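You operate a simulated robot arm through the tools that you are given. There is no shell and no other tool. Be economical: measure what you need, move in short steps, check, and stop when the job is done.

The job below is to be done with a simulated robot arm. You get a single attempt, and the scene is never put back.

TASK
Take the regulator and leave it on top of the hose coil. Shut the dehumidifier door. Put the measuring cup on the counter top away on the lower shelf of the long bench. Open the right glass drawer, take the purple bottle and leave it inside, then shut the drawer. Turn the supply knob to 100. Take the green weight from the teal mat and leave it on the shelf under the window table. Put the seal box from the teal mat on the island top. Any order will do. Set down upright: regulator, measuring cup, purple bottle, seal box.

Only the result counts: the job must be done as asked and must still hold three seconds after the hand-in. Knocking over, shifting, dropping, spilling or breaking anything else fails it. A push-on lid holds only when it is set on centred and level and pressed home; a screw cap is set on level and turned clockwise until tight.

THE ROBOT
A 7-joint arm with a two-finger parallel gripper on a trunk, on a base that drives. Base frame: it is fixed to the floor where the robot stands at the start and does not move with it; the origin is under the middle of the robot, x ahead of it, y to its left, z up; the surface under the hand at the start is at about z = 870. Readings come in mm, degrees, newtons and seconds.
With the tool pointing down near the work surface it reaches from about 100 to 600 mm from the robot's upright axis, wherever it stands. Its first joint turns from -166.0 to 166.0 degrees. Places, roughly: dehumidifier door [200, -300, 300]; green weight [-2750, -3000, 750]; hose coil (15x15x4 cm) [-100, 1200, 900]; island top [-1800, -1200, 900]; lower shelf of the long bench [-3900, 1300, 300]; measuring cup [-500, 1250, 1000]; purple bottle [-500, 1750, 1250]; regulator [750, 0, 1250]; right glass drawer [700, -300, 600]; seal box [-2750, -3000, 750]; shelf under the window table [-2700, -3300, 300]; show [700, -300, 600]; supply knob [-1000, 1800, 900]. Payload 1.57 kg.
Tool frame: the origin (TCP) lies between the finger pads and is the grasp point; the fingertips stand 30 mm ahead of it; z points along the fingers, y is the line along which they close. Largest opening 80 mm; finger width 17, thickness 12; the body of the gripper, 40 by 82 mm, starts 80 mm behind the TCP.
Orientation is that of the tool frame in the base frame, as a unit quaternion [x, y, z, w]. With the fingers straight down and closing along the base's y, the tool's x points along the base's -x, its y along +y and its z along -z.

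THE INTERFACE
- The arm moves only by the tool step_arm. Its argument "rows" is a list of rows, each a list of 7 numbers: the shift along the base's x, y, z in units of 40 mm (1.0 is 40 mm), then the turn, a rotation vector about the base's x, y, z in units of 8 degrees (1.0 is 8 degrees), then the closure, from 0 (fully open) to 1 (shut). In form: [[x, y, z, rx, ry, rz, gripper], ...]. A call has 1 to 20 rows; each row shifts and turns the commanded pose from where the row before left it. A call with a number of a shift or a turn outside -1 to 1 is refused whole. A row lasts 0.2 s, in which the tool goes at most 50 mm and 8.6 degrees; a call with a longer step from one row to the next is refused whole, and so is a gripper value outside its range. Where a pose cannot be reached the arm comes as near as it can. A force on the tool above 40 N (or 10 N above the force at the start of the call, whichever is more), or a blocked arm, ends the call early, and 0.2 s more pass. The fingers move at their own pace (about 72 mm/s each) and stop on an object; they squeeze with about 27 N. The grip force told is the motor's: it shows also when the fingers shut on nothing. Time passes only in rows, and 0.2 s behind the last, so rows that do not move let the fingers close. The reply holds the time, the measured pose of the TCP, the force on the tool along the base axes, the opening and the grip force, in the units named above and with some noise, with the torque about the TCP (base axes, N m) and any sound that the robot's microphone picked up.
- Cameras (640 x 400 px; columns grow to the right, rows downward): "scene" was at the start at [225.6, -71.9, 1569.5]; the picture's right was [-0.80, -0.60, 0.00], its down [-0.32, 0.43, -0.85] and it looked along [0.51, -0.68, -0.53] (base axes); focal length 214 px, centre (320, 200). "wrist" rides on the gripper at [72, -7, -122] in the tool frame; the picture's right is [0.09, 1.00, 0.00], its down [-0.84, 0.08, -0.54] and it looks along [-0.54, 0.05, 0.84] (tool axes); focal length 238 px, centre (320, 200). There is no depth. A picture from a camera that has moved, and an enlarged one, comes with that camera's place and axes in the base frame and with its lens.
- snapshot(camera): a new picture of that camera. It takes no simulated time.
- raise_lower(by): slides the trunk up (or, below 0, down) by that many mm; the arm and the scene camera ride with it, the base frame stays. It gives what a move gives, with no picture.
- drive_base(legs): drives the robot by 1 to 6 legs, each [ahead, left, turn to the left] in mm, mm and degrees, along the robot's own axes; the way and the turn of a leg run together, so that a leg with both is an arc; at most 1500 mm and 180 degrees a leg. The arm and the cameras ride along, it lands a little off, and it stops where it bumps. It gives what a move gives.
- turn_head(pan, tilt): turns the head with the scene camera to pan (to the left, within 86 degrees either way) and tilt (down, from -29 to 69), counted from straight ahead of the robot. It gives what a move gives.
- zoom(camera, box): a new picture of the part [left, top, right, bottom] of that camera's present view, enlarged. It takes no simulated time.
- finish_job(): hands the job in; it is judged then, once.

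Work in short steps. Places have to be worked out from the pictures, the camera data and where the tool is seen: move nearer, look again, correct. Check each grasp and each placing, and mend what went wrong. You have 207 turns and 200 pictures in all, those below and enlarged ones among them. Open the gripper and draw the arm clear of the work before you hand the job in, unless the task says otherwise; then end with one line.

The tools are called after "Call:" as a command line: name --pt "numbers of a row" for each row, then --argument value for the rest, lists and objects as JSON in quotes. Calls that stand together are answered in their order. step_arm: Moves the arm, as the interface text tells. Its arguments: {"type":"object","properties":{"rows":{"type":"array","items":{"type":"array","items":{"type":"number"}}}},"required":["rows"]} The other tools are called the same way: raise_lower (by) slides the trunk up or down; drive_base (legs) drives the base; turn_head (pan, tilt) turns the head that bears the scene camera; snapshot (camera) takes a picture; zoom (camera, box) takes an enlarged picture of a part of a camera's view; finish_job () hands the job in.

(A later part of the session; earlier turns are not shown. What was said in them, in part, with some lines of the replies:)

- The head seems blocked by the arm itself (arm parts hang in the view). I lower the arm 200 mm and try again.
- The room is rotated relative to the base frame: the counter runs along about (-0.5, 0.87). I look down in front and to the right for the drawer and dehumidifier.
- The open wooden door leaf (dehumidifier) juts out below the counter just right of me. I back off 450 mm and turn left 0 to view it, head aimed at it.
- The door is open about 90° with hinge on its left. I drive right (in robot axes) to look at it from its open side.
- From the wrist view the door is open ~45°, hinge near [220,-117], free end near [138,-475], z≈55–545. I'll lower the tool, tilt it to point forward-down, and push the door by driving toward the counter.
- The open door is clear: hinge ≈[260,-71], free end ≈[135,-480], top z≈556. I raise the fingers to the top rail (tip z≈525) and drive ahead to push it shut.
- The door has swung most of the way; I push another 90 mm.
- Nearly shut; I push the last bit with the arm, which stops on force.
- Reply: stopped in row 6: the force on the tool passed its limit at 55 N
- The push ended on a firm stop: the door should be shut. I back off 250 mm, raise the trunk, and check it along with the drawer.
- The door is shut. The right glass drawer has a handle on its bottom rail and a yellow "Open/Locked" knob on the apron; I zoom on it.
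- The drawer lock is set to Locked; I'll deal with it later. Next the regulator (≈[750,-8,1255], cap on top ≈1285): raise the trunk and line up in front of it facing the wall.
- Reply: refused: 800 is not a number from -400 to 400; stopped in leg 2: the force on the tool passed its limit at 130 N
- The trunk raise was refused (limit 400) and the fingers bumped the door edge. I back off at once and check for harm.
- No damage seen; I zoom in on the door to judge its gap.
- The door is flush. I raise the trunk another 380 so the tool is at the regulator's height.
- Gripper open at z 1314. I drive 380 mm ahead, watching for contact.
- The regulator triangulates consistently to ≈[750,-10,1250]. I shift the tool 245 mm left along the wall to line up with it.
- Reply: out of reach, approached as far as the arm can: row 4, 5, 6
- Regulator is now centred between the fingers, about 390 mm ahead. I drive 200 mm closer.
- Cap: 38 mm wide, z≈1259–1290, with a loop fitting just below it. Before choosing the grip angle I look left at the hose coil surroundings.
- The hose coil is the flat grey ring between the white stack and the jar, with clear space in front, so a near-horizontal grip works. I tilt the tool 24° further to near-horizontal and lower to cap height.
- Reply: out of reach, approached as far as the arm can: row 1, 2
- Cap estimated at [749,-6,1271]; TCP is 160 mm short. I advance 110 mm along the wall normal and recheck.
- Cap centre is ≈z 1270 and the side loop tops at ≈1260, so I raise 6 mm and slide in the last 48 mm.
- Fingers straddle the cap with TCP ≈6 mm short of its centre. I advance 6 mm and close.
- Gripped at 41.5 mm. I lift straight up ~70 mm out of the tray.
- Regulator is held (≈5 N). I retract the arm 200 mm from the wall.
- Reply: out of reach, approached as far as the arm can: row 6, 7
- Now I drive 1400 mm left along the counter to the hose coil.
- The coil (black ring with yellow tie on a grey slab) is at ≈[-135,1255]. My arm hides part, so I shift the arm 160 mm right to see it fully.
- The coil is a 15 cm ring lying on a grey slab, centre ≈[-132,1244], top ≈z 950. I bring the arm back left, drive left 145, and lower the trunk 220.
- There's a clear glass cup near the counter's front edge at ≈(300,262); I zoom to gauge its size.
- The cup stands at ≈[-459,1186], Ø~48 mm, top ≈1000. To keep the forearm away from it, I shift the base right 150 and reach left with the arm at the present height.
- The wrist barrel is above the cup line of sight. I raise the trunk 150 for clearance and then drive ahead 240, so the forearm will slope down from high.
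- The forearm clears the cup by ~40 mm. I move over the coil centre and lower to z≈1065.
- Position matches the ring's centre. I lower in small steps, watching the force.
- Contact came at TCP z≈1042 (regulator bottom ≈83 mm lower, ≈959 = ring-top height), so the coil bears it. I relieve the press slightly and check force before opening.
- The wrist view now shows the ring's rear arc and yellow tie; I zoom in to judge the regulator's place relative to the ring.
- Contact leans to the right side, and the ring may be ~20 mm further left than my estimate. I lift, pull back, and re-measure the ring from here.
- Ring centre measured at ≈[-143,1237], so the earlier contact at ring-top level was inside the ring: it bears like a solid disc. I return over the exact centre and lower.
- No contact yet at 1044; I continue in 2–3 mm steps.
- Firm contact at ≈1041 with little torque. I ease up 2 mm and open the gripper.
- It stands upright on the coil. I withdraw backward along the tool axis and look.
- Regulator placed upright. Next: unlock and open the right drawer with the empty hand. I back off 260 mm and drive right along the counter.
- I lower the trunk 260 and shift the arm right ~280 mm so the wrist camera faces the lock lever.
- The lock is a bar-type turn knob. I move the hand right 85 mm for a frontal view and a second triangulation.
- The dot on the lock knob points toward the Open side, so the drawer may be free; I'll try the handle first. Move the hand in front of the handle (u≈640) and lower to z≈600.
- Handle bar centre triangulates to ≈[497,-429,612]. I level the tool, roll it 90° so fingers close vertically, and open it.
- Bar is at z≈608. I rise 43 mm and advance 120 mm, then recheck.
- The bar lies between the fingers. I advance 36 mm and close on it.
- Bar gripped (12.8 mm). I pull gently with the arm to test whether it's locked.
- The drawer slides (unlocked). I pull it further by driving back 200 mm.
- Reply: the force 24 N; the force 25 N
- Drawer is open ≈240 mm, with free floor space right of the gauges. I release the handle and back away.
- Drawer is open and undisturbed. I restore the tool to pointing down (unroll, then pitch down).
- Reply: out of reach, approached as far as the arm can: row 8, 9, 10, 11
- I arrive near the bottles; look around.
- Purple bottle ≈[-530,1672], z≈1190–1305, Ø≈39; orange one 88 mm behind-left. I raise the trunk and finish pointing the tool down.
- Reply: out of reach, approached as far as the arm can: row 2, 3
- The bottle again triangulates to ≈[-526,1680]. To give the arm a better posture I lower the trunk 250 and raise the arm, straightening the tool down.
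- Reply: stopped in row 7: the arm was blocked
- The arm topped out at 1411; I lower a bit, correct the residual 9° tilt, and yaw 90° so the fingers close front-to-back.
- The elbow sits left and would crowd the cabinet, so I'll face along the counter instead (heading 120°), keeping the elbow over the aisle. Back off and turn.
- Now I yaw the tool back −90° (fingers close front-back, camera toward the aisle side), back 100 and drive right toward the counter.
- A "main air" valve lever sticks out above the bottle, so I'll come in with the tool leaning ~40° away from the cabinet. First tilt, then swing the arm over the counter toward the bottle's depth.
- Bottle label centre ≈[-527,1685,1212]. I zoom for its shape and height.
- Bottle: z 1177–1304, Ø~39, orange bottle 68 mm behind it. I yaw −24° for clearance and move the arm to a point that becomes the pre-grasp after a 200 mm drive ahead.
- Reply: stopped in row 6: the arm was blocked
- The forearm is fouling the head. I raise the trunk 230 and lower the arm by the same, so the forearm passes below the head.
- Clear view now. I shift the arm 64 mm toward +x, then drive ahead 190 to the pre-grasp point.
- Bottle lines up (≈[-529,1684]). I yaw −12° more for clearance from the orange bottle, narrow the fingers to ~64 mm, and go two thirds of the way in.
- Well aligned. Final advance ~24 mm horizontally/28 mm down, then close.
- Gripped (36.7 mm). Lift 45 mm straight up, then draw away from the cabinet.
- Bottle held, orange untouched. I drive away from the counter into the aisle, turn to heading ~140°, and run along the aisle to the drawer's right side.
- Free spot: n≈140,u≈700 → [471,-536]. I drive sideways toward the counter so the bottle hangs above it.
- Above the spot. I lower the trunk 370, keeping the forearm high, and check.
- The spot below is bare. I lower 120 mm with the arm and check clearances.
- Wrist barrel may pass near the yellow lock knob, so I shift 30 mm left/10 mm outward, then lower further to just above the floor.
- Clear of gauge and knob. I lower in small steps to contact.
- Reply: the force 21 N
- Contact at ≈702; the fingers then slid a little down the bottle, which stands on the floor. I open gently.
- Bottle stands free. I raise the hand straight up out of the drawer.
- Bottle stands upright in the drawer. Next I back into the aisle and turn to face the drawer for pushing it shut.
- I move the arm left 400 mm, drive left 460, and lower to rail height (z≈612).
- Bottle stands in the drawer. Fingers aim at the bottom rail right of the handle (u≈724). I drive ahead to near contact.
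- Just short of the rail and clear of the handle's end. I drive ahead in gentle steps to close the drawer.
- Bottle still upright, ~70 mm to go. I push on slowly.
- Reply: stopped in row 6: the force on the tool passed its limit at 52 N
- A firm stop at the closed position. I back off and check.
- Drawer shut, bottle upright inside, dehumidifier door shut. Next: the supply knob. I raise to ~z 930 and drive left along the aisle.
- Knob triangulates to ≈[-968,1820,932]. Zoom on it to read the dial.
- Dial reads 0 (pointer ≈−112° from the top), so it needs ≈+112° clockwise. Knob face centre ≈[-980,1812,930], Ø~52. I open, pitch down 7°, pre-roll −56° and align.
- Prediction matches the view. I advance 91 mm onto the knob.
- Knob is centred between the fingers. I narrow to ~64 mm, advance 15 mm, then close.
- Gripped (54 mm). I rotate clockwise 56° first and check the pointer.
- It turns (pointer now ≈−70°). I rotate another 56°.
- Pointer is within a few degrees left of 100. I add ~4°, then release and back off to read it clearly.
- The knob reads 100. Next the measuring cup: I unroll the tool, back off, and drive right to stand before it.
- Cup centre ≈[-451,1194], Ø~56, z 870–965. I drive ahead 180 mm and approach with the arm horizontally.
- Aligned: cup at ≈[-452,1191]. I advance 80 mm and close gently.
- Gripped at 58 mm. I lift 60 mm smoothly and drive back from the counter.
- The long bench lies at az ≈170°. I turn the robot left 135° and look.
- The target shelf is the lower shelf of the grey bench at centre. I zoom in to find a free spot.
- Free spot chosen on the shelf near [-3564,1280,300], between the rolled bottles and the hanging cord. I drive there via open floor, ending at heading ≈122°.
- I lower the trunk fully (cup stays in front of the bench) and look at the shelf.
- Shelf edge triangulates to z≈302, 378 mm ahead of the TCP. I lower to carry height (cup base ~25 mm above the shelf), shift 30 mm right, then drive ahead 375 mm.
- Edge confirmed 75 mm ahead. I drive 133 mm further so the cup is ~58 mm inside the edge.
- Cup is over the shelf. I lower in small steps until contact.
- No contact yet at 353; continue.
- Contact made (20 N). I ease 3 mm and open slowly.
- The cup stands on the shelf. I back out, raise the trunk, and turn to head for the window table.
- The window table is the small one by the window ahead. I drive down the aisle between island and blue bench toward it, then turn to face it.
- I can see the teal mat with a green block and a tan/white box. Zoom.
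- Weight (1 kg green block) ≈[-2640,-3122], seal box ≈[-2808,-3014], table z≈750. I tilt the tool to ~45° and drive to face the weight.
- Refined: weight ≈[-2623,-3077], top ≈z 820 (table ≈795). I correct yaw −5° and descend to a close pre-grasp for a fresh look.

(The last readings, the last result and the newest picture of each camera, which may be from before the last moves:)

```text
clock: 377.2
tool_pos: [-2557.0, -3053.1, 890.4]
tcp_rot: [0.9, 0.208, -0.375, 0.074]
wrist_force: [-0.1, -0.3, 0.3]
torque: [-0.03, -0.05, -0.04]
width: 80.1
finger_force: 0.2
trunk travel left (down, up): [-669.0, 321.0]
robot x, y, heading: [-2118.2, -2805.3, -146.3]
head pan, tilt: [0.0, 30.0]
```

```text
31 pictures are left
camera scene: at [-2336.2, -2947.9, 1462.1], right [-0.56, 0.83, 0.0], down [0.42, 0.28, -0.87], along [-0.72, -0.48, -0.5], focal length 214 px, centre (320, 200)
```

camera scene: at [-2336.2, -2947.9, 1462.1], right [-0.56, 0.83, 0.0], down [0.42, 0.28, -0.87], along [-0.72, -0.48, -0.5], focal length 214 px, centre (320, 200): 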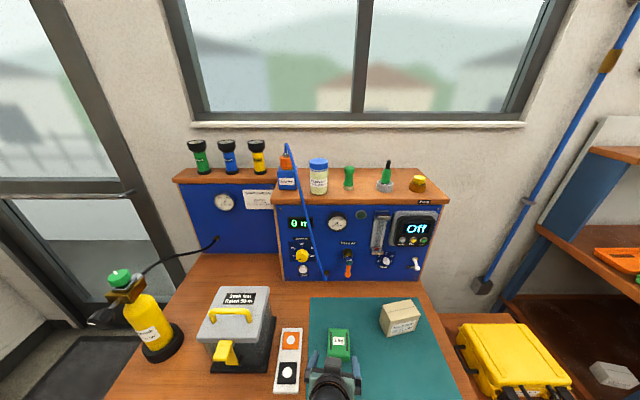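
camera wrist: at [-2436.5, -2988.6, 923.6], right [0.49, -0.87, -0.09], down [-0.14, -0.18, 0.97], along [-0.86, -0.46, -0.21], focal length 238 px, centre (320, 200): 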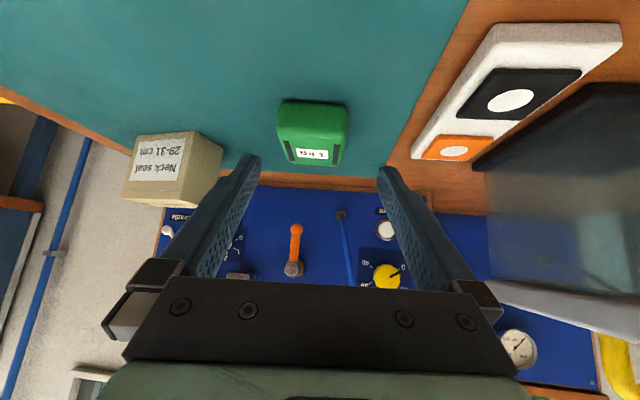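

Tool azimuth is off by ~10° the other way; I rotate +9.6°, shift 17 mm right and go halfway down.

Call:
step_arm --pt "-0.23 0.35 0 0 0 0.6 0" --pt "0 0 0 0 0 0.6 0" --pt "-0.3 -0.2 -0.4 0 0 0 0" --pt "-0.3 -0.2 -0.4 0 0 0 0"

Call:
snapshot --camera "wrist"

Call:
zoom --camera "scene" --box '[280, 290, 420, 390]'

```text
clock: 378.2
tool_pos: [-2590.3, -3056.5, 857.6]
tcp_rot: [0.879, 0.283, -0.368, 0.105]
wrist_force: [0.2, 0.0, 0.1]
torque: [-0.03, 0.01, -0.01]
width: 79.9
finger_force: 0.0
trunk travel left (down, up): [-669.0, 321.0]
robot x, y, heading: [-2121.0, -2801.5, -146.3]
head pan, tilt: [0.0, 30.0]
```

```text
30 pictures are left
camera wrist: at [-2481.9, -2971.0, 892.1], right [0.63, -0.78, -0.09], down [-0.11, -0.2, 0.97], along [-0.77, -0.6, -0.21], focal length 238 px, centre (320, 200)
```

wrist: 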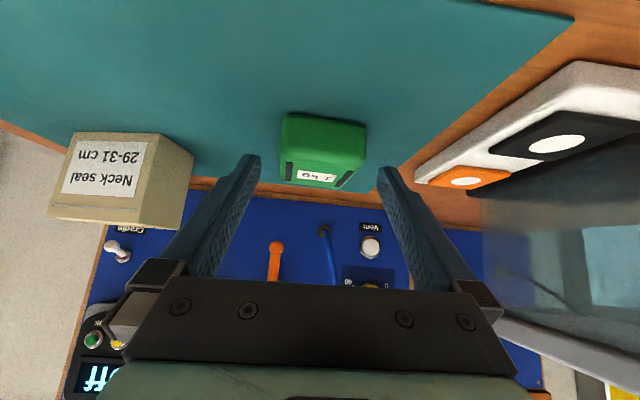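

```text
4.00 times, centred on (350, 340) of scene
camera zoom: at [-2336.2, -2947.8, 1462.1], right [-0.56, 0.83, 0.0], down [0.42, 0.28, -0.87], along [-0.72, -0.48, -0.5], focal length 858 px, centre (200, -360)
```

zoom: 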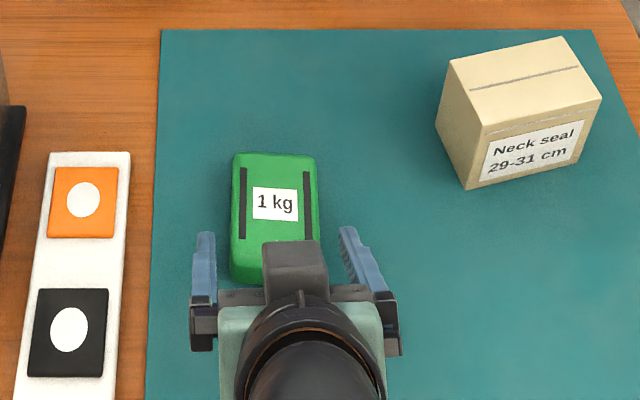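

Fingers straddle the weight, centred. I go in the last 28 mm forward and ~30 mm down in small steps.

Call:
step_arm --pt "-0.3 -0.2 -0.35 0 0 0 0" --pt "-0.29 -0.19 -0.25 0 0 0 0" --pt "0 0 -0.15 0 0 0 0"

Call:
snapshot --camera "wrist"

```text
clock: 379.0
tool_pos: [-2614.8, -3070.1, 830.7]
tcp_rot: [0.879, 0.283, -0.37, 0.106]
wrist_force: [4.7, 3.6, 9.6]
torque: [-0.33, -0.29, 0.27]
width: 80.1
finger_force: 0.0
trunk travel left (down, up): [-669.0, 321.0]
robot x, y, heading: [-2123.3, -2801.7, -146.3]
head pan, tilt: [0.0, 30.0]
```

```text
28 pictures are left
camera wrist: at [-2505.6, -2987.3, 864.0], right [0.62, -0.78, -0.09], down [-0.11, -0.2, 0.97], along [-0.77, -0.6, -0.21], focal length 238 px, centre (320, 200)
```

wrist: 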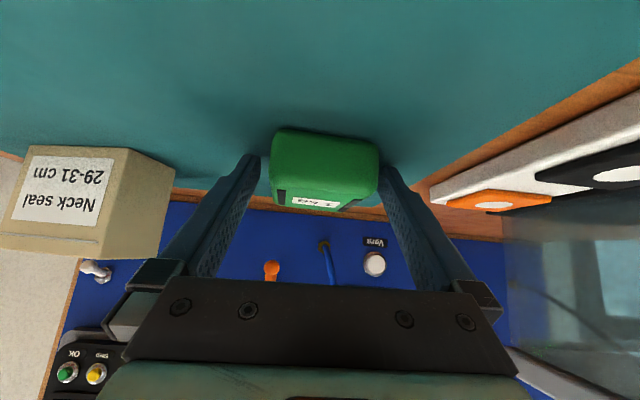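

Fingertips touch the mat (table ≈802). I raise 4 mm, nudge 4 mm to centre, and close.

Call:
step_arm --pt "0.06 -0.08 0.12 0 0 0 0" --pt "0 0 0 0 0 0 0.3" --pt "0 0 0 0 0 0 1" --pt "0 0 0 0 0 0 1" --pt "0 0 0 0 0 0 1"

Call:
step_arm --pt "0 0 0.3 0 0 0 1" --pt "0 0 0.6 0 0 0 1" --pt "0 0 0.8 0 0 0 1" --pt "0 0 0.8 0 0 0 1"

Call:
snapshot --camera "wrist"

```text
clock: 380.2
tool_pos: [-2612.0, -3072.9, 832.4]
tcp_rot: [0.88, 0.282, -0.368, 0.104]
wrist_force: [-2.5, 5.0, -0.3]
torque: [0.06, 0.08, -0.2]
width: 60.1
finger_force: 27.1
trunk travel left (down, up): [-669.0, 321.0]
robot x, y, heading: [-2124.1, -2805.5, -146.0]
head pan, tilt: [0.0, 30.0]
```

```text
clock: 381.2
tool_pos: [-2612.1, -3074.3, 933.8]
tcp_rot: [0.88, 0.284, -0.367, 0.105]
wrist_force: [0.4, -0.2, -10.1]
torque: [0.1, -0.12, 0.02]
width: 60.0
finger_force: 26.7
trunk travel left (down, up): [-669.0, 321.0]
robot x, y, heading: [-2119.0, -2801.5, -146.3]
head pan, tilt: [0.0, 30.0]
```

```text
27 pictures are left
camera wrist: at [-2503.2, -2990.3, 966.8], right [0.63, -0.78, -0.09], down [-0.12, -0.2, 0.97], along [-0.77, -0.6, -0.22], focal length 238 px, centre (320, 200)
```

wrist: 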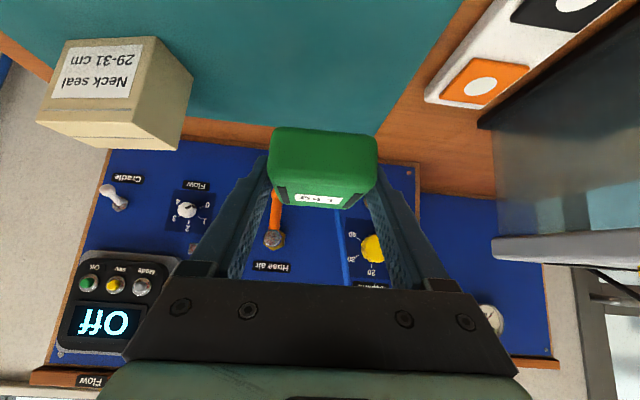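

Weight held (10 N). I back off 380 mm, lower the trunk and view the shelf under the table.

Call:
drive_base --legs '[[-380, 0, 0]]'

Call:
raise_lower --by -400

Call:
turn_head --pan 0 --tilt 25

Call:
snapshot --camera "scene"

```text
clock: 383.6
tool_pos: [-2297.0, -2864.7, 932.5]
tcp_rot: [0.88, 0.283, -0.367, 0.105]
wrist_force: [0.3, -0.1, -9.6]
torque: [0.08, -0.13, -0.01]
width: 59.8
finger_force: 27.0
trunk travel left (down, up): [-669.0, 321.0]
robot x, y, heading: [-1806.2, -2591.3, -146.3]
head pan, tilt: [0.0, 30.0]
```

```text
clock: 387.4
tool_pos: [-2296.2, -2865.2, 532.0]
tcp_rot: [0.88, 0.283, -0.368, 0.105]
wrist_force: [0.5, 0.2, -10.2]
torque: [0.1, -0.12, -0.03]
width: 60.0
finger_force: 26.9
trunk travel left (down, up): [-269.0, 721.0]
robot x, y, heading: [-1806.9, -2597.0, -146.1]
head pan, tilt: [0.0, 30.0]
```

```text
clock: 388.1
tool_pos: [-2295.6, -2864.4, 533.2]
tcp_rot: [0.88, 0.283, -0.367, 0.105]
wrist_force: [-0.5, 0.0, -9.8]
torque: [0.08, -0.13, -0.04]
width: 59.8
finger_force: 26.7
trunk travel left (down, up): [-269.0, 721.0]
robot x, y, heading: [-1807.1, -2590.1, -146.1]
head pan, tilt: [0.0, 25.0]
```

```text
26 pictures are left
camera scene: at [-2024.0, -2739.0, 1069.8], right [-0.56, 0.83, 0.0], down [0.35, 0.24, -0.91], along [-0.75, -0.51, -0.42], focal length 214 px, centre (320, 200)
```

scene: 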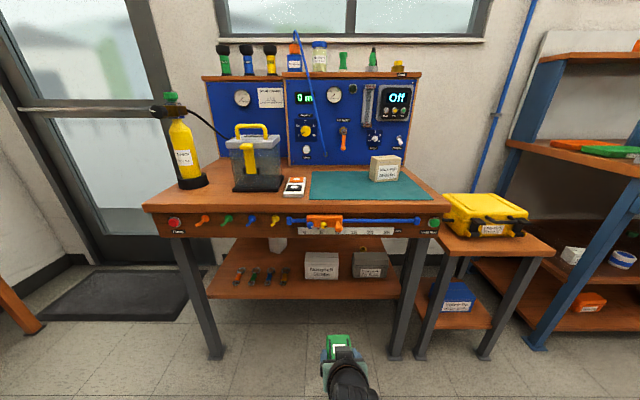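

Zoom on the lower shelf for a free spot.

Call:
zoom --camera "scene" --box '[190, 215, 430, 365]'

```text
2.67 times, centred on (310, 290) of scene
camera zoom: at [-2024.0, -2739.0, 1069.8], right [-0.56, 0.83, 0.0], down [0.35, 0.24, -0.91], along [-0.75, -0.51, -0.42], focal length 572 px, centre (347, -40)
```

zoom: 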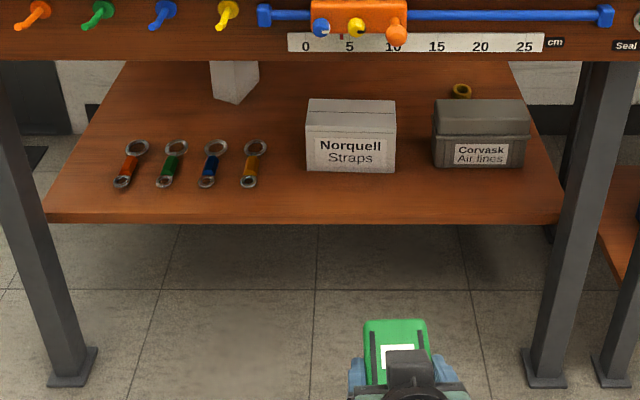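

Plan: set the weight on the shelf's front strip, in line with the gap between the two boxes. I lower the trunk 170, drive right 62 and ahead 300, then check.

Call:
raise_lower --by -165

Call:
drive_base --legs '[[0, -62, 0], [290, 0, 0]]'

Call:
snapshot --camera "wrist"

Call:
snapshot --camera "scene"

```text
clock: 389.9
tool_pos: [-2296.9, -2864.6, 367.7]
tcp_rot: [0.879, 0.284, -0.367, 0.106]
wrist_force: [-0.6, 0.2, -9.7]
torque: [0.11, -0.14, -0.04]
width: 59.7
finger_force: 26.8
trunk travel left (down, up): [-104.0, 886.0]
robot x, y, heading: [-1804.6, -2592.6, -146.3]
head pan, tilt: [0.0, 25.0]
```

```text
clock: 392.5
tool_pos: [-2571.3, -2972.4, 366.2]
tcp_rot: [0.88, 0.283, -0.367, 0.104]
wrist_force: [0.9, 0.3, -9.9]
torque: [0.1, -0.14, 0.04]
width: 60.3
finger_force: 26.6
trunk travel left (down, up): [-104.0, 886.0]
robot x, y, heading: [-2081.3, -2702.6, -146.2]
head pan, tilt: [0.0, 25.0]
```

```text
24 pictures are left
camera wrist: at [-2462.3, -2888.3, 401.4], right [0.63, -0.78, -0.09], down [-0.11, -0.2, 0.97], along [-0.77, -0.6, -0.22], focal length 238 px, centre (320, 200)
```

wrist: 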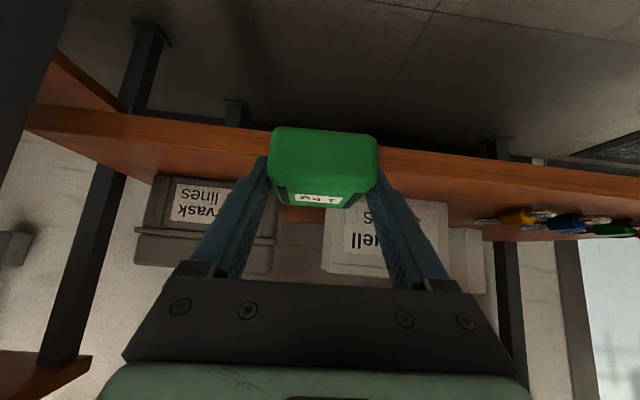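

```text
23 pictures are left
camera scene: at [-2297.5, -2846.9, 904.8], right [-0.56, 0.83, 0.0], down [0.35, 0.24, -0.91], along [-0.75, -0.5, -0.42], focal length 214 px, centre (320, 200)
```

scene: 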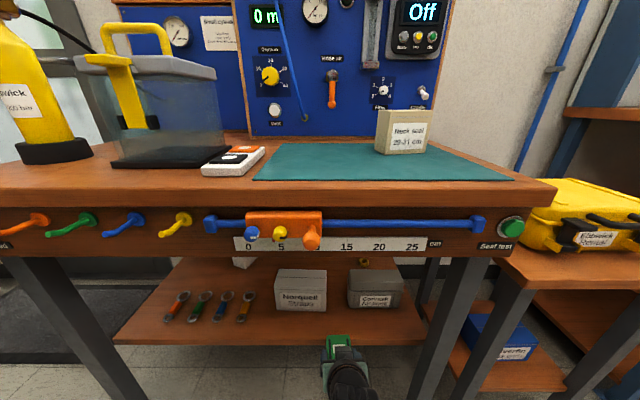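

Shelf front edge works out at ≈z 313, ~70 mm ahead. I raise 12 mm for margin and drive 98 mm ahead.

Call:
step_arm --pt "0 0 0.3 0 0 0 1"

Call:
drive_base --legs '[[98, 0, 0]]'

Call:
zoom --camera "scene" --box '[220, 250, 460, 400]'

Call:
snapshot --camera "wrist"

```text
clock: 392.9
tool_pos: [-2568.6, -2973.3, 378.5]
tcp_rot: [0.881, 0.284, -0.365, 0.105]
wrist_force: [-0.1, 0.4, -9.5]
torque: [0.1, -0.14, -0.02]
width: 60.1
finger_force: 26.5
trunk travel left (down, up): [-104.0, 886.0]
robot x, y, heading: [-2082.5, -2700.4, -146.4]
head pan, tilt: [0.0, 25.0]
```

```text
clock: 394.1
tool_pos: [-2651.9, -3028.1, 379.0]
tcp_rot: [0.88, 0.284, -0.366, 0.106]
wrist_force: [-0.7, 0.2, -9.7]
torque: [0.09, -0.15, 0.0]
width: 59.9
finger_force: 27.5
trunk travel left (down, up): [-104.0, 886.0]
robot x, y, heading: [-2164.0, -2755.5, -146.1]
head pan, tilt: [0.0, 25.0]
```

```text
2.67 times, centred on (340, 325) of scene
camera zoom: at [-2379.1, -2901.7, 904.8], right [-0.56, 0.83, 0.0], down [0.35, 0.24, -0.91], along [-0.75, -0.5, -0.42], focal length 572 px, centre (267, -133)
```

zoom: 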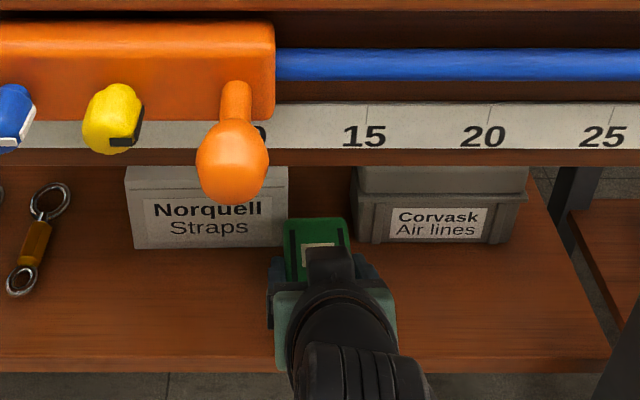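

```text
21 pictures are left
camera wrist: at [-2544.1, -2943.4, 413.4], right [0.63, -0.77, -0.09], down [-0.12, -0.2, 0.97], along [-0.77, -0.6, -0.22], focal length 238 px, centre (320, 200)
```

wrist: 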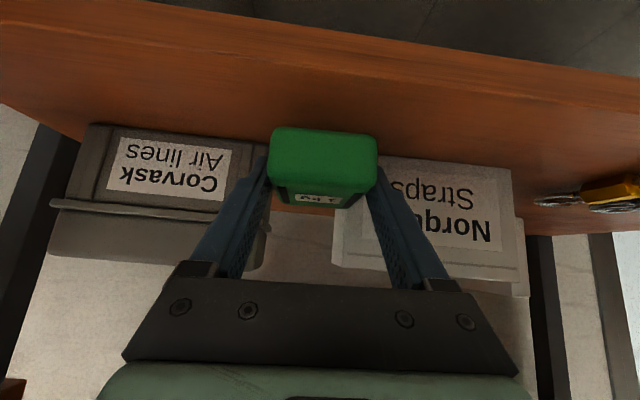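

The weight lies over the strip in front of the boxes (≈8–14 mm margins). I lower gently to contact.

Call:
step_arm --pt "0.06 0.04 -0.3 0 0 0 1" --pt "0 0 -0.25 0 0 0 1" --pt "0 0 -0.12 0 0 0 1"

Call:
step_arm --pt "0 0 -0.1 0 0 0 1" --pt "0 0 -0.1 0 0 0 1"

```text
clock: 394.9
tool_pos: [-2649.8, -3026.2, 356.5]
tcp_rot: [0.879, 0.282, -0.37, 0.107]
wrist_force: [4.2, 3.1, 7.4]
torque: [-0.04, -0.93, 0.15]
width: 60.0
finger_force: 27.2
trunk travel left (down, up): [-104.0, 886.0]
robot x, y, heading: [-2158.9, -2752.9, -146.4]
head pan, tilt: [0.0, 25.0]
```

```text
clock: 395.5
tool_pos: [-2652.4, -3027.6, 352.2]
tcp_rot: [0.877, 0.282, -0.375, 0.107]
wrist_force: [4.1, 4.0, 30.8]
torque: [-0.93, -0.78, 0.48]
width: 60.3
finger_force: 26.8
trunk travel left (down, up): [-104.0, 886.0]
robot x, y, heading: [-2163.0, -2756.9, -146.2]
head pan, tilt: [0.0, 25.0]
```

Firm contact on the shelf. I ease up 5 mm, open, and lift/withdraw slightly to look.

Call:
step_arm --pt "0 0 0.15 0 0 0 1" --pt "0 0 0 0 0 0 0.22" --pt "0 0 0 0 0 0 0.1" --pt "0.15 0.1 0.2 0 0 0 0" --pt "0.5 0.33 0.7 0 0 0 0"

Call:
drive_base --legs '[[-120, 0, 0]]'

Call:
zoom --camera "scene" --box '[200, 240, 440, 390]'

```text
clock: 396.7
tool_pos: [-2621.9, -3008.8, 385.2]
tcp_rot: [0.88, 0.284, -0.365, 0.105]
wrist_force: [0.2, 0.0, 0.0]
torque: [-0.04, 0.01, 0.0]
width: 79.8
finger_force: 0.0
trunk travel left (down, up): [-104.0, 886.0]
robot x, y, heading: [-2164.2, -2754.7, -145.8]
head pan, tilt: [0.0, 25.0]
```

```text
clock: 397.9
tool_pos: [-2523.2, -2941.4, 386.3]
tcp_rot: [0.88, 0.284, -0.366, 0.105]
wrist_force: [-0.4, 0.1, -0.3]
torque: [0.03, 0.01, -0.02]
width: 80.0
finger_force: 0.0
trunk travel left (down, up): [-104.0, 886.0]
robot x, y, heading: [-2062.9, -2689.0, -146.1]
head pan, tilt: [0.0, 25.0]
```

```text
2.67 times, centred on (320, 315) of scene
camera zoom: at [-2278.8, -2834.6, 905.0], right [-0.56, 0.83, 0.0], down [0.35, 0.24, -0.91], along [-0.75, -0.5, -0.42], focal length 572 px, centre (320, -107)
```

zoom: 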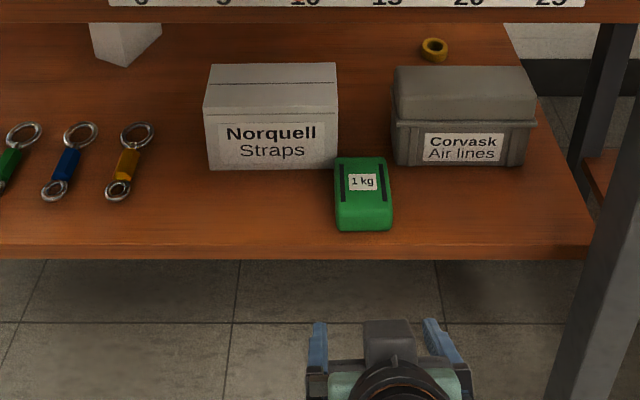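

The weight rests on the shelf clear of the boxes. Next the seal box (93×48 mm top, centre ≈[-2780,-2962]). I back off, raise the trunk, and turn the tool to point down with fingers closing across its short side.

Call:
drive_base --legs '[[-200, 0, 0]]'

Call:
raise_lower --by 400

Call:
raise_lower --by 250

Call:
step_arm --pt "0 0 0 0.552 -0.834 0 0" --pt "0 0 0 0.552 -0.834 0 0" --pt "0 0 0 0.552 -0.834 0 0" --pt "0 0 0 0.552 -0.834 0 0" --pt "0 0 0 0.552 -0.834 0 0" --pt "0 0 0 0.33 -0.5 0 0"

Call:
step_arm --pt "0 0 0 0 0 -1 0" --pt "0 0 0 0 0 -1 0" --pt "0 0 0 0 0 -1 0" --pt "0 0 0 0 0 -1 0" --pt "0 0 0 0 0 -1 0" --pt "0 0 0 0 0 -1 0" --pt "0 0 0 0 0 -1 0" --pt "0 0 0 0 0 -1 0" --pt "0 0 0 0 0 -1 0" --pt "0 0 0 0 0 -0.5 0"

```text
clock: 399.5
tool_pos: [-2356.4, -2830.1, 386.9]
tcp_rot: [0.88, 0.284, -0.367, 0.105]
wrist_force: [-0.2, -0.1, 0.0]
torque: [-0.01, 0.02, 0.01]
width: 79.9
finger_force: 0.0
trunk travel left (down, up): [-104.0, 886.0]
robot x, y, heading: [-1893.7, -2573.0, -146.0]
head pan, tilt: [0.0, 25.0]
```

```text
clock: 403.3
tool_pos: [-2357.4, -2830.3, 787.1]
tcp_rot: [0.88, 0.284, -0.367, 0.105]
wrist_force: [0.7, -0.5, 0.9]
torque: [-0.03, 0.0, 0.0]
width: 80.0
finger_force: 0.0
trunk travel left (down, up): [-504.0, 486.0]
robot x, y, heading: [-1896.1, -2579.2, -146.1]
head pan, tilt: [0.0, 25.0]
```

```text
clock: 405.9
tool_pos: [-2356.6, -2830.5, 1036.6]
tcp_rot: [0.88, 0.284, -0.366, 0.105]
wrist_force: [0.2, -0.4, -0.1]
torque: [-0.03, -0.01, 0.02]
width: 80.0
finger_force: 0.1
trunk travel left (down, up): [-754.0, 236.0]
robot x, y, heading: [-1900.3, -2579.3, -146.2]
head pan, tilt: [0.0, 25.0]
```

```text
clock: 407.3
tool_pos: [-2356.7, -2830.1, 1037.0]
tcp_rot: [0.951, 0.308, 0.002, 0.003]
wrist_force: [0.3, 1.1, -0.1]
torque: [-0.03, -0.03, 0.01]
width: 80.0
finger_force: 0.1
out of reach, approached as far as the arm can: row 5
trunk travel left (down, up): [-754.0, 236.0]
robot x, y, heading: [-1898.1, -2575.4, -146.0]
head pan, tilt: [0.0, 25.0]
```

```text
clock: 409.5
tool_pos: [-2357.7, -2831.3, 1036.9]
tcp_rot: [0.939, -0.345, -0.002, 0.002]
wrist_force: [0.8, -0.4, 0.4]
torque: [-0.04, 0.01, -0.03]
width: 79.7
finger_force: 0.1
trunk travel left (down, up): [-754.0, 236.0]
robot x, y, heading: [-1898.2, -2578.0, -146.1]
head pan, tilt: [0.0, 25.0]
```

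Tool points down with closing axis az ≈50°, matching the box. I drive right 127 and ahead 385 to stand over it.

Call:
drive_base --legs '[[0, -127, 0], [385, 0, 0]]'

Call:
turn_head --pan 0 --tilt 50

Call:
snapshot --camera "scene"

Call:
snapshot --camera "wrist"

```text
clock: 412.8
tool_pos: [-2746.6, -2941.4, 1036.4]
tcp_rot: [0.94, -0.342, -0.002, 0.002]
wrist_force: [-0.2, -0.6, -1.4]
torque: [0.02, -0.02, 0.02]
width: 79.7
finger_force: 0.0
trunk travel left (down, up): [-754.0, 236.0]
robot x, y, heading: [-2287.9, -2687.3, -146.3]
head pan, tilt: [0.0, 25.0]
```

```text
clock: 413.7
tool_pos: [-2746.4, -2943.1, 1035.5]
tcp_rot: [0.939, -0.343, -0.002, 0.001]
wrist_force: [-0.3, 0.3, 0.3]
torque: [-0.02, 0.01, -0.01]
width: 79.8
finger_force: 0.0
trunk travel left (down, up): [-754.0, 236.0]
robot x, y, heading: [-2288.0, -2684.4, -146.1]
head pan, tilt: [0.0, 50.0]
```

```text
19 pictures are left
camera scene: at [-2489.5, -2825.2, 1517.6], right [-0.56, 0.83, 0.0], down [0.63, 0.43, -0.64], along [-0.53, -0.36, -0.77], focal length 214 px, centre (320, 200)
```

scene: 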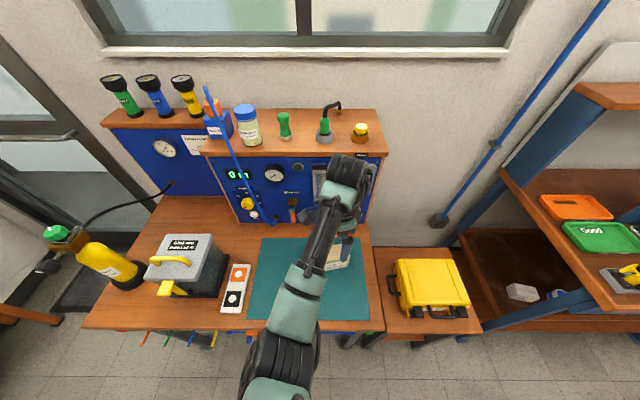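

```text
18 pictures are left
camera wrist: at [-2686.8, -2981.6, 1156.3], right [-0.57, -0.82, 0.01], down [-0.69, 0.48, 0.54], along [-0.45, 0.31, -0.84], focal length 238 px, centre (320, 200)
```

wrist: 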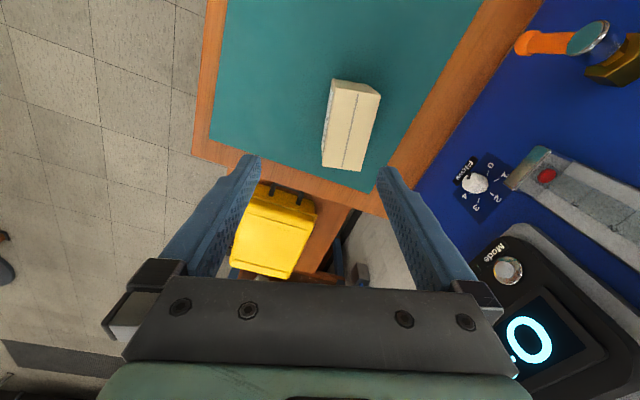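

Box top centre ≈[-2775,-2965]. I shift, yaw −4°, descend to z≈925 and check.

Call:
step_arm --pt "-0.36 -0.28 -0.4 0 0 -0.5 0" --pt "-0.36 -0.27 -0.7 0 0 0 0" --pt "0 0 -0.8 0 0 0 0" --pt "0 0 -0.8 0 0 0 0"

Call:
snapshot --camera "wrist"

```text
clock: 414.7
tool_pos: [-2774.4, -2963.7, 927.1]
tcp_rot: [0.927, -0.376, -0.002, 0.001]
wrist_force: [0.5, 0.0, -0.6]
torque: [0.0, 0.0, 0.01]
width: 80.1
finger_force: 0.1
trunk travel left (down, up): [-754.0, 236.0]
robot x, y, heading: [-2286.4, -2686.9, -146.0]
head pan, tilt: [0.0, 50.0]
```

```text
17 pictures are left
camera wrist: at [-2718.9, -3007.9, 1047.8], right [-0.63, -0.78, 0.01], down [-0.65, 0.53, 0.54], along [-0.43, 0.34, -0.84], focal length 238 px, centre (320, 200)
```

wrist: 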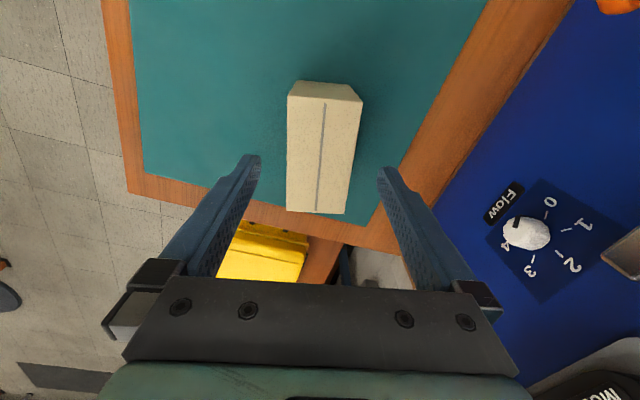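

Aligned within a few mm. I descend to z≈846 and close.

Call:
step_arm --pt "0.03 -0.08 -0.7 0 0 0 0" --pt "0 0 -0.7 0 0 0 0" --pt "0 0 -0.6 0 0 0 0" --pt "0 0 0 0 0 0 0.4" --pt "0 0 0 0 0 0 1" --pt "0 0 0 0 0 0 1" --pt "0 0 0 0 0 0 1"

Call:
step_arm --pt "0 0 0.3 0 0 0 1" --pt "0 0 0.7 0 0 0 1" --pt "0 0 1 0 0 0 1" --pt "0 0 1 0 0 0 1" --pt "0 0 1 0 0 0 1"

Call:
snapshot --camera "wrist"

```text
clock: 416.3
tool_pos: [-2774.7, -2966.4, 848.5]
tcp_rot: [0.927, -0.375, -0.002, 0.002]
wrist_force: [0.5, 0.5, 0.1]
torque: [0.02, 0.02, -0.01]
width: 49.6
finger_force: 26.8
trunk travel left (down, up): [-754.0, 236.0]
robot x, y, heading: [-2285.4, -2688.2, -146.1]
head pan, tilt: [0.0, 50.0]
```

```text
clock: 417.5
tool_pos: [-2774.0, -2967.5, 1009.1]
tcp_rot: [0.927, -0.375, -0.001, 0.002]
wrist_force: [-0.1, -1.0, -0.9]
torque: [0.01, 0.0, 0.02]
width: 49.9
finger_force: 27.4
trunk travel left (down, up): [-754.0, 236.0]
robot x, y, heading: [-2288.2, -2686.7, -145.9]
head pan, tilt: [0.0, 50.0]
```

```text
16 pictures are left
camera wrist: at [-2718.1, -3011.8, 1129.0], right [-0.63, -0.78, 0.01], down [-0.65, 0.53, 0.54], along [-0.43, 0.34, -0.84], focal length 238 px, centre (320, 200)
```

wrist: 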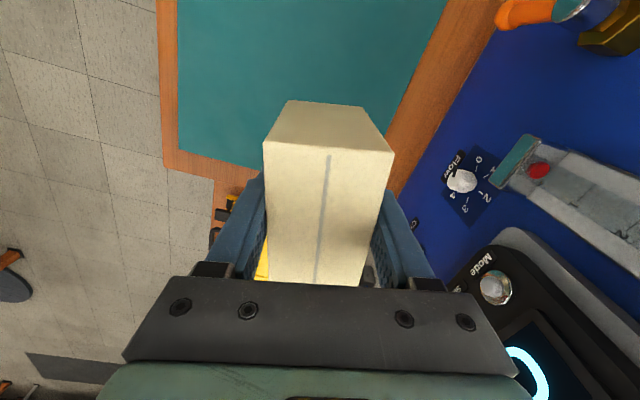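

Box held upright. I back off, raise a little, turn around to face the island and move along to it.

Call:
raise_lower --by 100

Call:
drive_base --legs '[[-240, 0, 0], [0, 0, 176], [0, 600, 0]]'

Call:
turn_head --pan 10 --tilt 35

Call:
snapshot --camera "scene"

```text
clock: 418.8
tool_pos: [-2774.9, -2967.8, 1108.7]
tcp_rot: [0.927, -0.375, -0.002, 0.002]
wrist_force: [0.3, -0.7, -1.4]
torque: [-0.02, 0.01, -0.03]
width: 49.7
finger_force: 26.9
trunk travel left (down, up): [-854.0, 136.0]
robot x, y, heading: [-2288.9, -2687.0, -145.7]
head pan, tilt: [0.0, 50.0]
```

```text
clock: 430.8
tool_pos: [-1879.6, -1784.3, 1107.3]
tcp_rot: [0.409, 0.913, 0.003, 0.002]
wrist_force: [0.6, -0.3, -0.1]
torque: [0.03, 0.01, -0.04]
width: 49.8
finger_force: 26.9
trunk travel left (down, up): [-854.0, 136.0]
robot x, y, heading: [-2392.2, -2029.8, 29.5]
head pan, tilt: [0.0, 50.0]
```

```text
clock: 431.6
tool_pos: [-1879.5, -1785.9, 1108.7]
tcp_rot: [0.409, 0.913, 0.003, 0.001]
wrist_force: [-0.3, 0.2, -2.3]
torque: [-0.02, 0.02, 0.0]
width: 49.8
finger_force: 27.0
trunk travel left (down, up): [-854.0, 136.0]
robot x, y, heading: [-2383.0, -2031.1, 30.0]
head pan, tilt: [10.0, 35.0]
```

```text
15 pictures are left
camera scene: at [-2170.1, -1889.1, 1639.2], right [0.64, -0.77, 0.0], down [-0.44, -0.37, -0.82], along [0.63, 0.53, -0.57], focal length 214 px, centre (320, 200)
```

scene: 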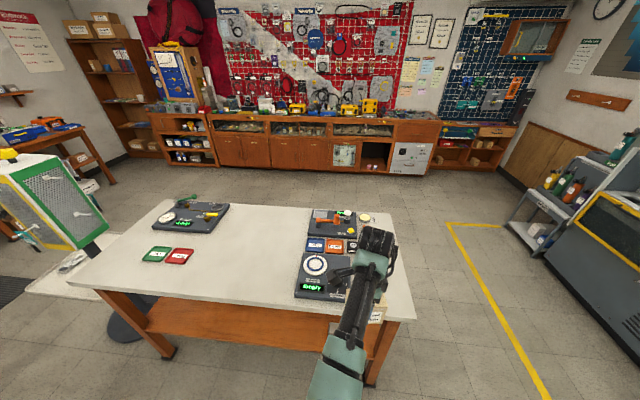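

Free spot on the island top at ≈[-1925,-1269]. I drive left 470, then ahead 215 to bring the box over it.

Call:
drive_base --legs '[[0, 470, 0], [215, 0, 0]]'

Call:
turn_head --pan 0 --tilt 50

Call:
snapshot --camera "scene"

Call:
snapshot --camera "wrist"

```text
clock: 435.6
tool_pos: [-1927.7, -1271.3, 1108.8]
tcp_rot: [0.409, 0.913, 0.002, 0.002]
wrist_force: [0.1, 0.2, -0.8]
torque: [-0.02, 0.01, -0.03]
width: 49.5
finger_force: 27.1
trunk travel left (down, up): [-854.0, 136.0]
robot x, y, heading: [-2429.8, -1518.1, 30.1]
head pan, tilt: [10.0, 35.0]
```

```text
clock: 436.4
tool_pos: [-1927.4, -1272.5, 1108.3]
tcp_rot: [0.408, 0.913, 0.001, 0.002]
wrist_force: [1.1, 0.2, -1.2]
torque: [-0.01, -0.02, -0.03]
width: 49.7
finger_force: 27.0
trunk travel left (down, up): [-854.0, 136.0]
robot x, y, heading: [-2434.9, -1517.4, 30.2]
head pan, tilt: [0.0, 50.0]
```

```text
14 pictures are left
camera scene: at [-2218.4, -1394.2, 1617.6], right [0.5, -0.87, 0.0], down [-0.66, -0.38, -0.64], along [0.56, 0.32, -0.77], focal length 214 px, centre (320, 200)
```

scene: 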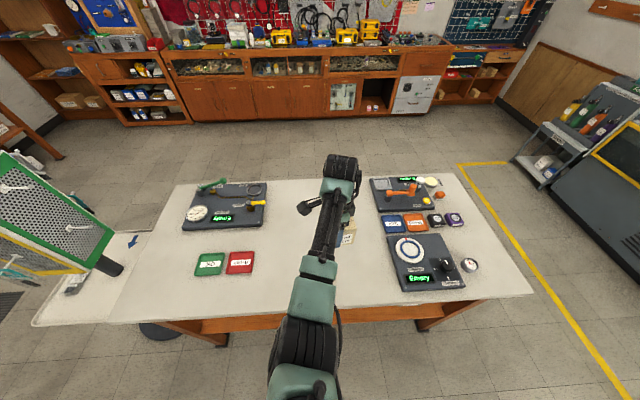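

```text
13 pictures are left
camera wrist: at [-1981.8, -1221.8, 1228.3], right [0.68, 0.73, 0.01], down [0.61, -0.57, 0.54], along [0.4, -0.37, -0.84], focal length 238 px, centre (320, 200)
```

wrist: 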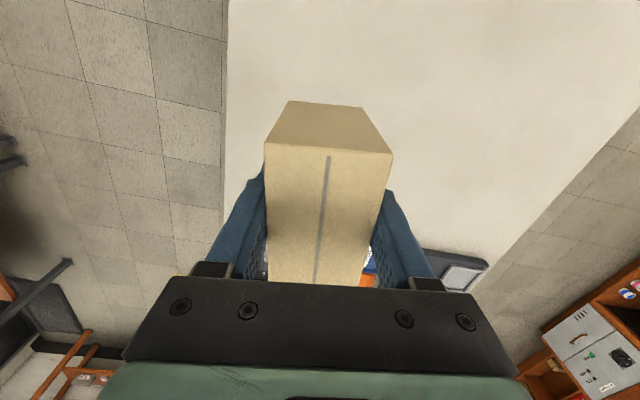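

The box is over the bare middle of the island top. I lower, first quickly to 1040, then in small steps.

Call:
step_arm --pt "0 0 -0.8 0 0 0 1" --pt "0 0 -0.8 0 0 0 1" --pt "0 0 -0.3 0 0 0 1" --pt "0 0 -0.3 0 0 0 1" --pt "0 0 -0.3 0 0 0 1"

Call:
step_arm --pt "0 0 -0.25 0 0 0 1" --pt "0 0 -0.25 0 0 0 1" --pt "0 0 -0.25 0 0 0 1"

```text
clock: 437.6
tool_pos: [-1928.0, -1269.8, 1008.2]
tcp_rot: [0.408, 0.913, 0.002, 0.002]
wrist_force: [0.2, -0.2, -1.1]
torque: [0.04, -0.01, -0.01]
width: 49.8
finger_force: 27.0
trunk travel left (down, up): [-854.0, 136.0]
robot x, y, heading: [-2432.5, -1518.2, 29.9]
head pan, tilt: [0.0, 50.0]
```

```text
clock: 438.4
tool_pos: [-1927.5, -1271.3, 979.3]
tcp_rot: [0.408, 0.913, 0.002, 0.003]
wrist_force: [0.2, 0.2, -1.7]
torque: [0.04, 0.02, 0.01]
width: 49.7
finger_force: 26.8
trunk travel left (down, up): [-854.0, 136.0]
robot x, y, heading: [-2435.6, -1518.6, 30.4]
head pan, tilt: [0.0, 50.0]
```

No contact yet at 979; continue.

Call:
step_arm --pt "0 0 -0.2 0 0 0 1" --pt "0 0 -0.2 0 0 0 1" --pt "0 0 -0.15 0 0 0 1"

Call:
step_arm --pt "0 0 -0.12 0 0 0 1" --pt "0 0 -0.12 0 0 0 1"

Call:
snapshot --camera "wrist"

```text
clock: 439.2
tool_pos: [-1928.1, -1271.7, 956.9]
tcp_rot: [0.408, 0.913, 0.002, 0.001]
wrist_force: [0.8, -0.1, -1.5]
torque: [0.02, 0.02, -0.04]
width: 49.6
finger_force: 26.8
trunk travel left (down, up): [-854.0, 136.0]
robot x, y, heading: [-2432.1, -1519.9, 30.0]
head pan, tilt: [0.0, 50.0]
```

```text
clock: 439.8
tool_pos: [-1926.4, -1271.5, 946.3]
tcp_rot: [0.408, 0.913, 0.003, 0.002]
wrist_force: [0.8, -0.4, -1.1]
torque: [0.0, 0.04, -0.04]
width: 49.7
finger_force: 26.9
trunk travel left (down, up): [-854.0, 136.0]
robot x, y, heading: [-2433.6, -1519.8, 29.9]
head pan, tilt: [0.0, 50.0]
```

```text
12 pictures are left
camera wrist: at [-1981.5, -1221.7, 1066.6], right [0.68, 0.73, 0.01], down [0.61, -0.57, 0.54], along [0.4, -0.37, -0.84], focal length 238 px, centre (320, 200)
```

wrist: 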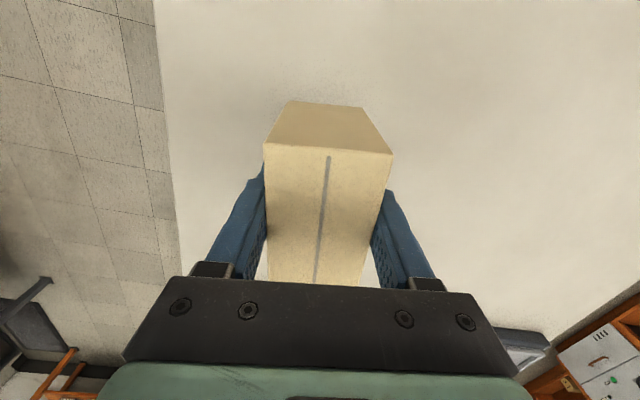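

A faint contact shadow shows; I keep lowering in 3–4 mm steps.

Call:
step_arm --pt "0 0 -0.1 0 0 0 1" --pt "0 0 -0.1 0 0 0 1" --pt "0 0 -0.08 0 0 0 1"

```text
clock: 440.6
tool_pos: [-1928.6, -1271.9, 937.0]
tcp_rot: [0.408, 0.913, 0.002, 0.002]
wrist_force: [-0.4, 0.5, -2.3]
torque: [-0.01, 0.0, -0.03]
width: 49.8
finger_force: 27.0
trunk travel left (down, up): [-854.0, 136.0]
robot x, y, heading: [-2436.8, -1516.3, 30.2]
head pan, tilt: [0.0, 50.0]
```

Call:
step_arm --pt "0 0 -0.1 0 0 0 1" --pt "0 0 -0.1 0 0 0 1" --pt "0 0 -0.08 0 0 0 1"

```text
clock: 441.4
tool_pos: [-1927.8, -1272.1, 923.8]
tcp_rot: [0.409, 0.912, 0.002, 0.002]
wrist_force: [0.9, 0.1, -1.2]
torque: [0.01, 0.02, -0.01]
width: 49.8
finger_force: 26.9
trunk travel left (down, up): [-854.0, 136.0]
robot x, y, heading: [-2437.5, -1518.9, 30.1]
head pan, tilt: [0.0, 50.0]
```

Still no contact at 924; continue downward.

Call:
step_arm --pt "0 0 -0.12 0 0 0 1" --pt "0 0 -0.12 0 0 0 1" --pt "0 0 -0.1 0 0 0 1"

Call:
snapshot --camera "wrist"

```text
clock: 442.2
tool_pos: [-1929.8, -1274.2, 917.1]
tcp_rot: [0.408, 0.913, 0.002, 0.001]
wrist_force: [0.3, 0.1, -1.4]
torque: [0.02, -0.04, -0.04]
width: 49.7
finger_force: 26.8
out of reach, approached as far as the arm can: row 3
trunk travel left (down, up): [-854.0, 136.0]
robot x, y, heading: [-2434.6, -1517.1, 30.1]
head pan, tilt: [0.0, 50.0]
```

```text
11 pictures are left
camera wrist: at [-1983.5, -1223.7, 1036.4], right [0.68, 0.73, 0.01], down [0.61, -0.57, 0.54], along [0.4, -0.37, -0.84], focal length 238 px, centre (320, 200)
```

wrist: 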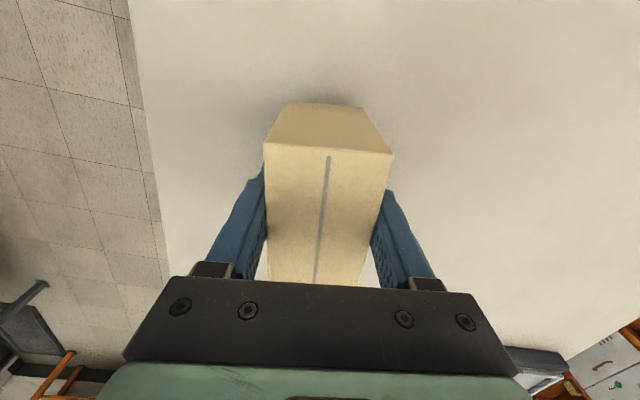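

Arm's at its reach limit; I lower with the trunk in 10 mm steps instead.

Call:
raise_lower --by -10

Call:
raise_lower --by -8

```text
clock: 442.8
tool_pos: [-1930.0, -1273.2, 906.3]
tcp_rot: [0.408, 0.913, 0.002, 0.002]
wrist_force: [0.9, -0.1, -1.6]
torque: [0.02, 0.03, -0.02]
width: 49.4
finger_force: 27.1
trunk travel left (down, up): [-844.0, 146.0]
robot x, y, heading: [-2435.2, -1514.8, 30.0]
head pan, tilt: [0.0, 50.0]
```

```text
clock: 443.3
tool_pos: [-1928.7, -1273.3, 902.6]
tcp_rot: [0.409, 0.913, 0.004, 0.004]
wrist_force: [-5.7, -2.9, 24.6]
torque: [-0.62, 0.65, -0.12]
width: 49.8
finger_force: 27.4
trunk travel left (down, up): [-836.0, 154.0]
robot x, y, heading: [-2434.0, -1513.7, 30.2]
head pan, tilt: [0.0, 50.0]
```

Contact (25 N). I ease the trunk up 3 mm and open.

Call:
raise_lower --by 3

Call:
step_arm --pt "0 0 0 0 0 0 0.35" --pt "0 0 0 0 0 0 0.2" --pt "0 0 0 0 0 0 0" --pt "0 0 0 0 0 0 0"

Call:
step_arm --pt "0 0 0.5 0 0 0 0" --pt "0 0 0.8 0 0 0 0" --pt "0 0 1 0 0 0 0" --pt "0 0 1 0 0 0 0" --pt "0 0 1 0 0 0 0"

Call:
snapshot --camera "wrist"

```text
clock: 443.9
tool_pos: [-1930.0, -1272.7, 900.7]
tcp_rot: [0.407, 0.913, 0.002, 0.002]
wrist_force: [2.8, 0.8, 3.5]
torque: [-0.25, -0.2, 0.13]
width: 49.8
finger_force: 27.2
trunk travel left (down, up): [-839.0, 151.0]
robot x, y, heading: [-2432.8, -1514.1, 30.0]
head pan, tilt: [0.0, 50.0]
```

```text
clock: 444.9
tool_pos: [-1929.9, -1272.3, 902.1]
tcp_rot: [0.41, 0.912, 0.002, 0.001]
wrist_force: [-0.2, 0.2, -1.0]
torque: [0.0, -0.01, 0.0]
width: 79.8
finger_force: 0.1
trunk travel left (down, up): [-839.0, 151.0]
robot x, y, heading: [-2434.9, -1514.1, 30.1]
head pan, tilt: [0.0, 50.0]
```

```text
clock: 446.1
tool_pos: [-1930.5, -1273.4, 1073.1]
tcp_rot: [0.408, 0.913, 0.003, 0.002]
wrist_force: [1.1, 0.0, 0.4]
torque: [0.01, -0.01, 0.04]
width: 80.0
finger_force: 0.0
trunk travel left (down, up): [-839.0, 151.0]
robot x, y, heading: [-2435.1, -1518.5, 29.9]
head pan, tilt: [0.0, 50.0]
```

```text
10 pictures are left
camera wrist: at [-1983.7, -1223.9, 1194.0], right [0.68, 0.73, 0.01], down [0.61, -0.57, 0.54], along [0.4, -0.37, -0.84], focal length 238 px, centre (320, 200)
```

wrist: 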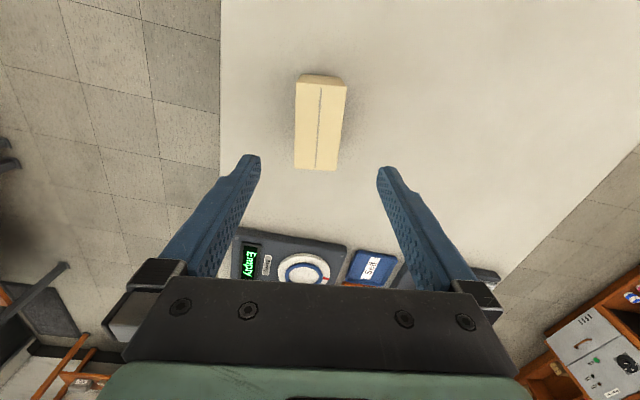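

The seal box stands upright on the island. I back off and take a last look at the counter (regulator, drawer, door).

Call:
drive_base --legs '[[-300, 0, 0]]'

Call:
turn_head --pan 15 --tilt 10

Call:
zoom --camera "scene" --box '[200, 160, 440, 310]'

```text
clock: 448.1
tool_pos: [-2189.4, -1422.7, 1073.4]
tcp_rot: [0.408, 0.913, 0.002, 0.001]
wrist_force: [0.6, 0.1, -0.4]
torque: [-0.01, -0.02, 0.02]
width: 80.1
finger_force: 0.0
trunk travel left (down, up): [-839.0, 151.0]
robot x, y, heading: [-2694.3, -1666.5, 30.4]
head pan, tilt: [0.0, 50.0]
```

```text
clock: 449.2
tool_pos: [-2188.4, -1423.6, 1073.8]
tcp_rot: [0.408, 0.913, 0.001, 0.002]
wrist_force: [-0.2, 0.9, 0.4]
torque: [0.0, -0.02, -0.02]
width: 80.1
finger_force: 0.0
trunk travel left (down, up): [-839.0, 151.0]
robot x, y, heading: [-2691.0, -1668.7, 30.0]
head pan, tilt: [15.0, 10.0]
```

```text
2.67 times, centred on (320, 235) of scene
camera zoom: at [-2479.4, -1517.4, 1664.4], right [0.71, -0.7, 0.0], down [-0.12, -0.12, -0.98], along [0.69, 0.7, -0.17], focal length 572 px, centre (320, 107)
```

zoom: 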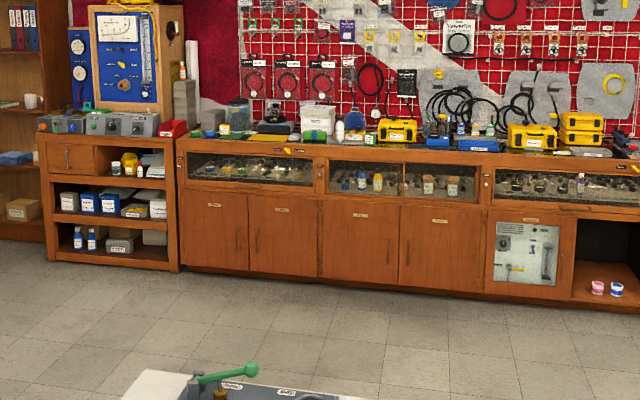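

Zoom in on the regulator on the coil.

Call:
zoom --camera "scene" --box '[276, 190, 330, 220]'

Call:
zoom --camera "scene" --box '[370, 200, 450, 280]'

```text
11.85 times, centred on (303, 205) of scene
camera zoom: at [-2479.4, -1517.4, 1664.4], right [0.71, -0.7, 0.0], down [-0.12, -0.12, -0.98], along [0.69, 0.7, -0.17], focal length 2542 px, centre (522, 141)
```

zoom: 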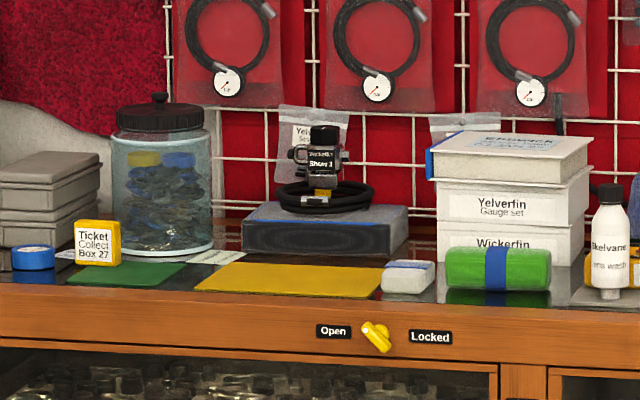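

```text
5.00 times, centred on (410, 240) of scene
camera zoom: at [-2479.4, -1517.4, 1664.4], right [0.71, -0.7, 0.0], down [-0.12, -0.12, -0.98], along [0.69, 0.7, -0.17], focal length 1072 px, centre (-130, 0)
```

zoom: 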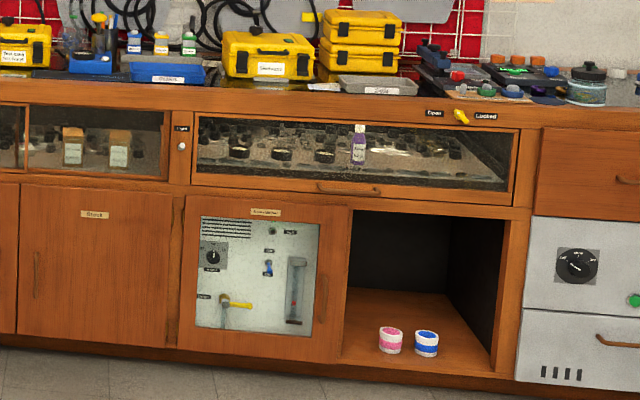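

Everything is in place: the regulator is upright on the coil, the door and drawer are shut with the bottle inside, and the arm is clear with the gripper open. I hand in.

Call:
finish_job

```text
The job is handed in.
```

All seven parts of the job were done and handed in, and the last pictures showed everything upright and in place.
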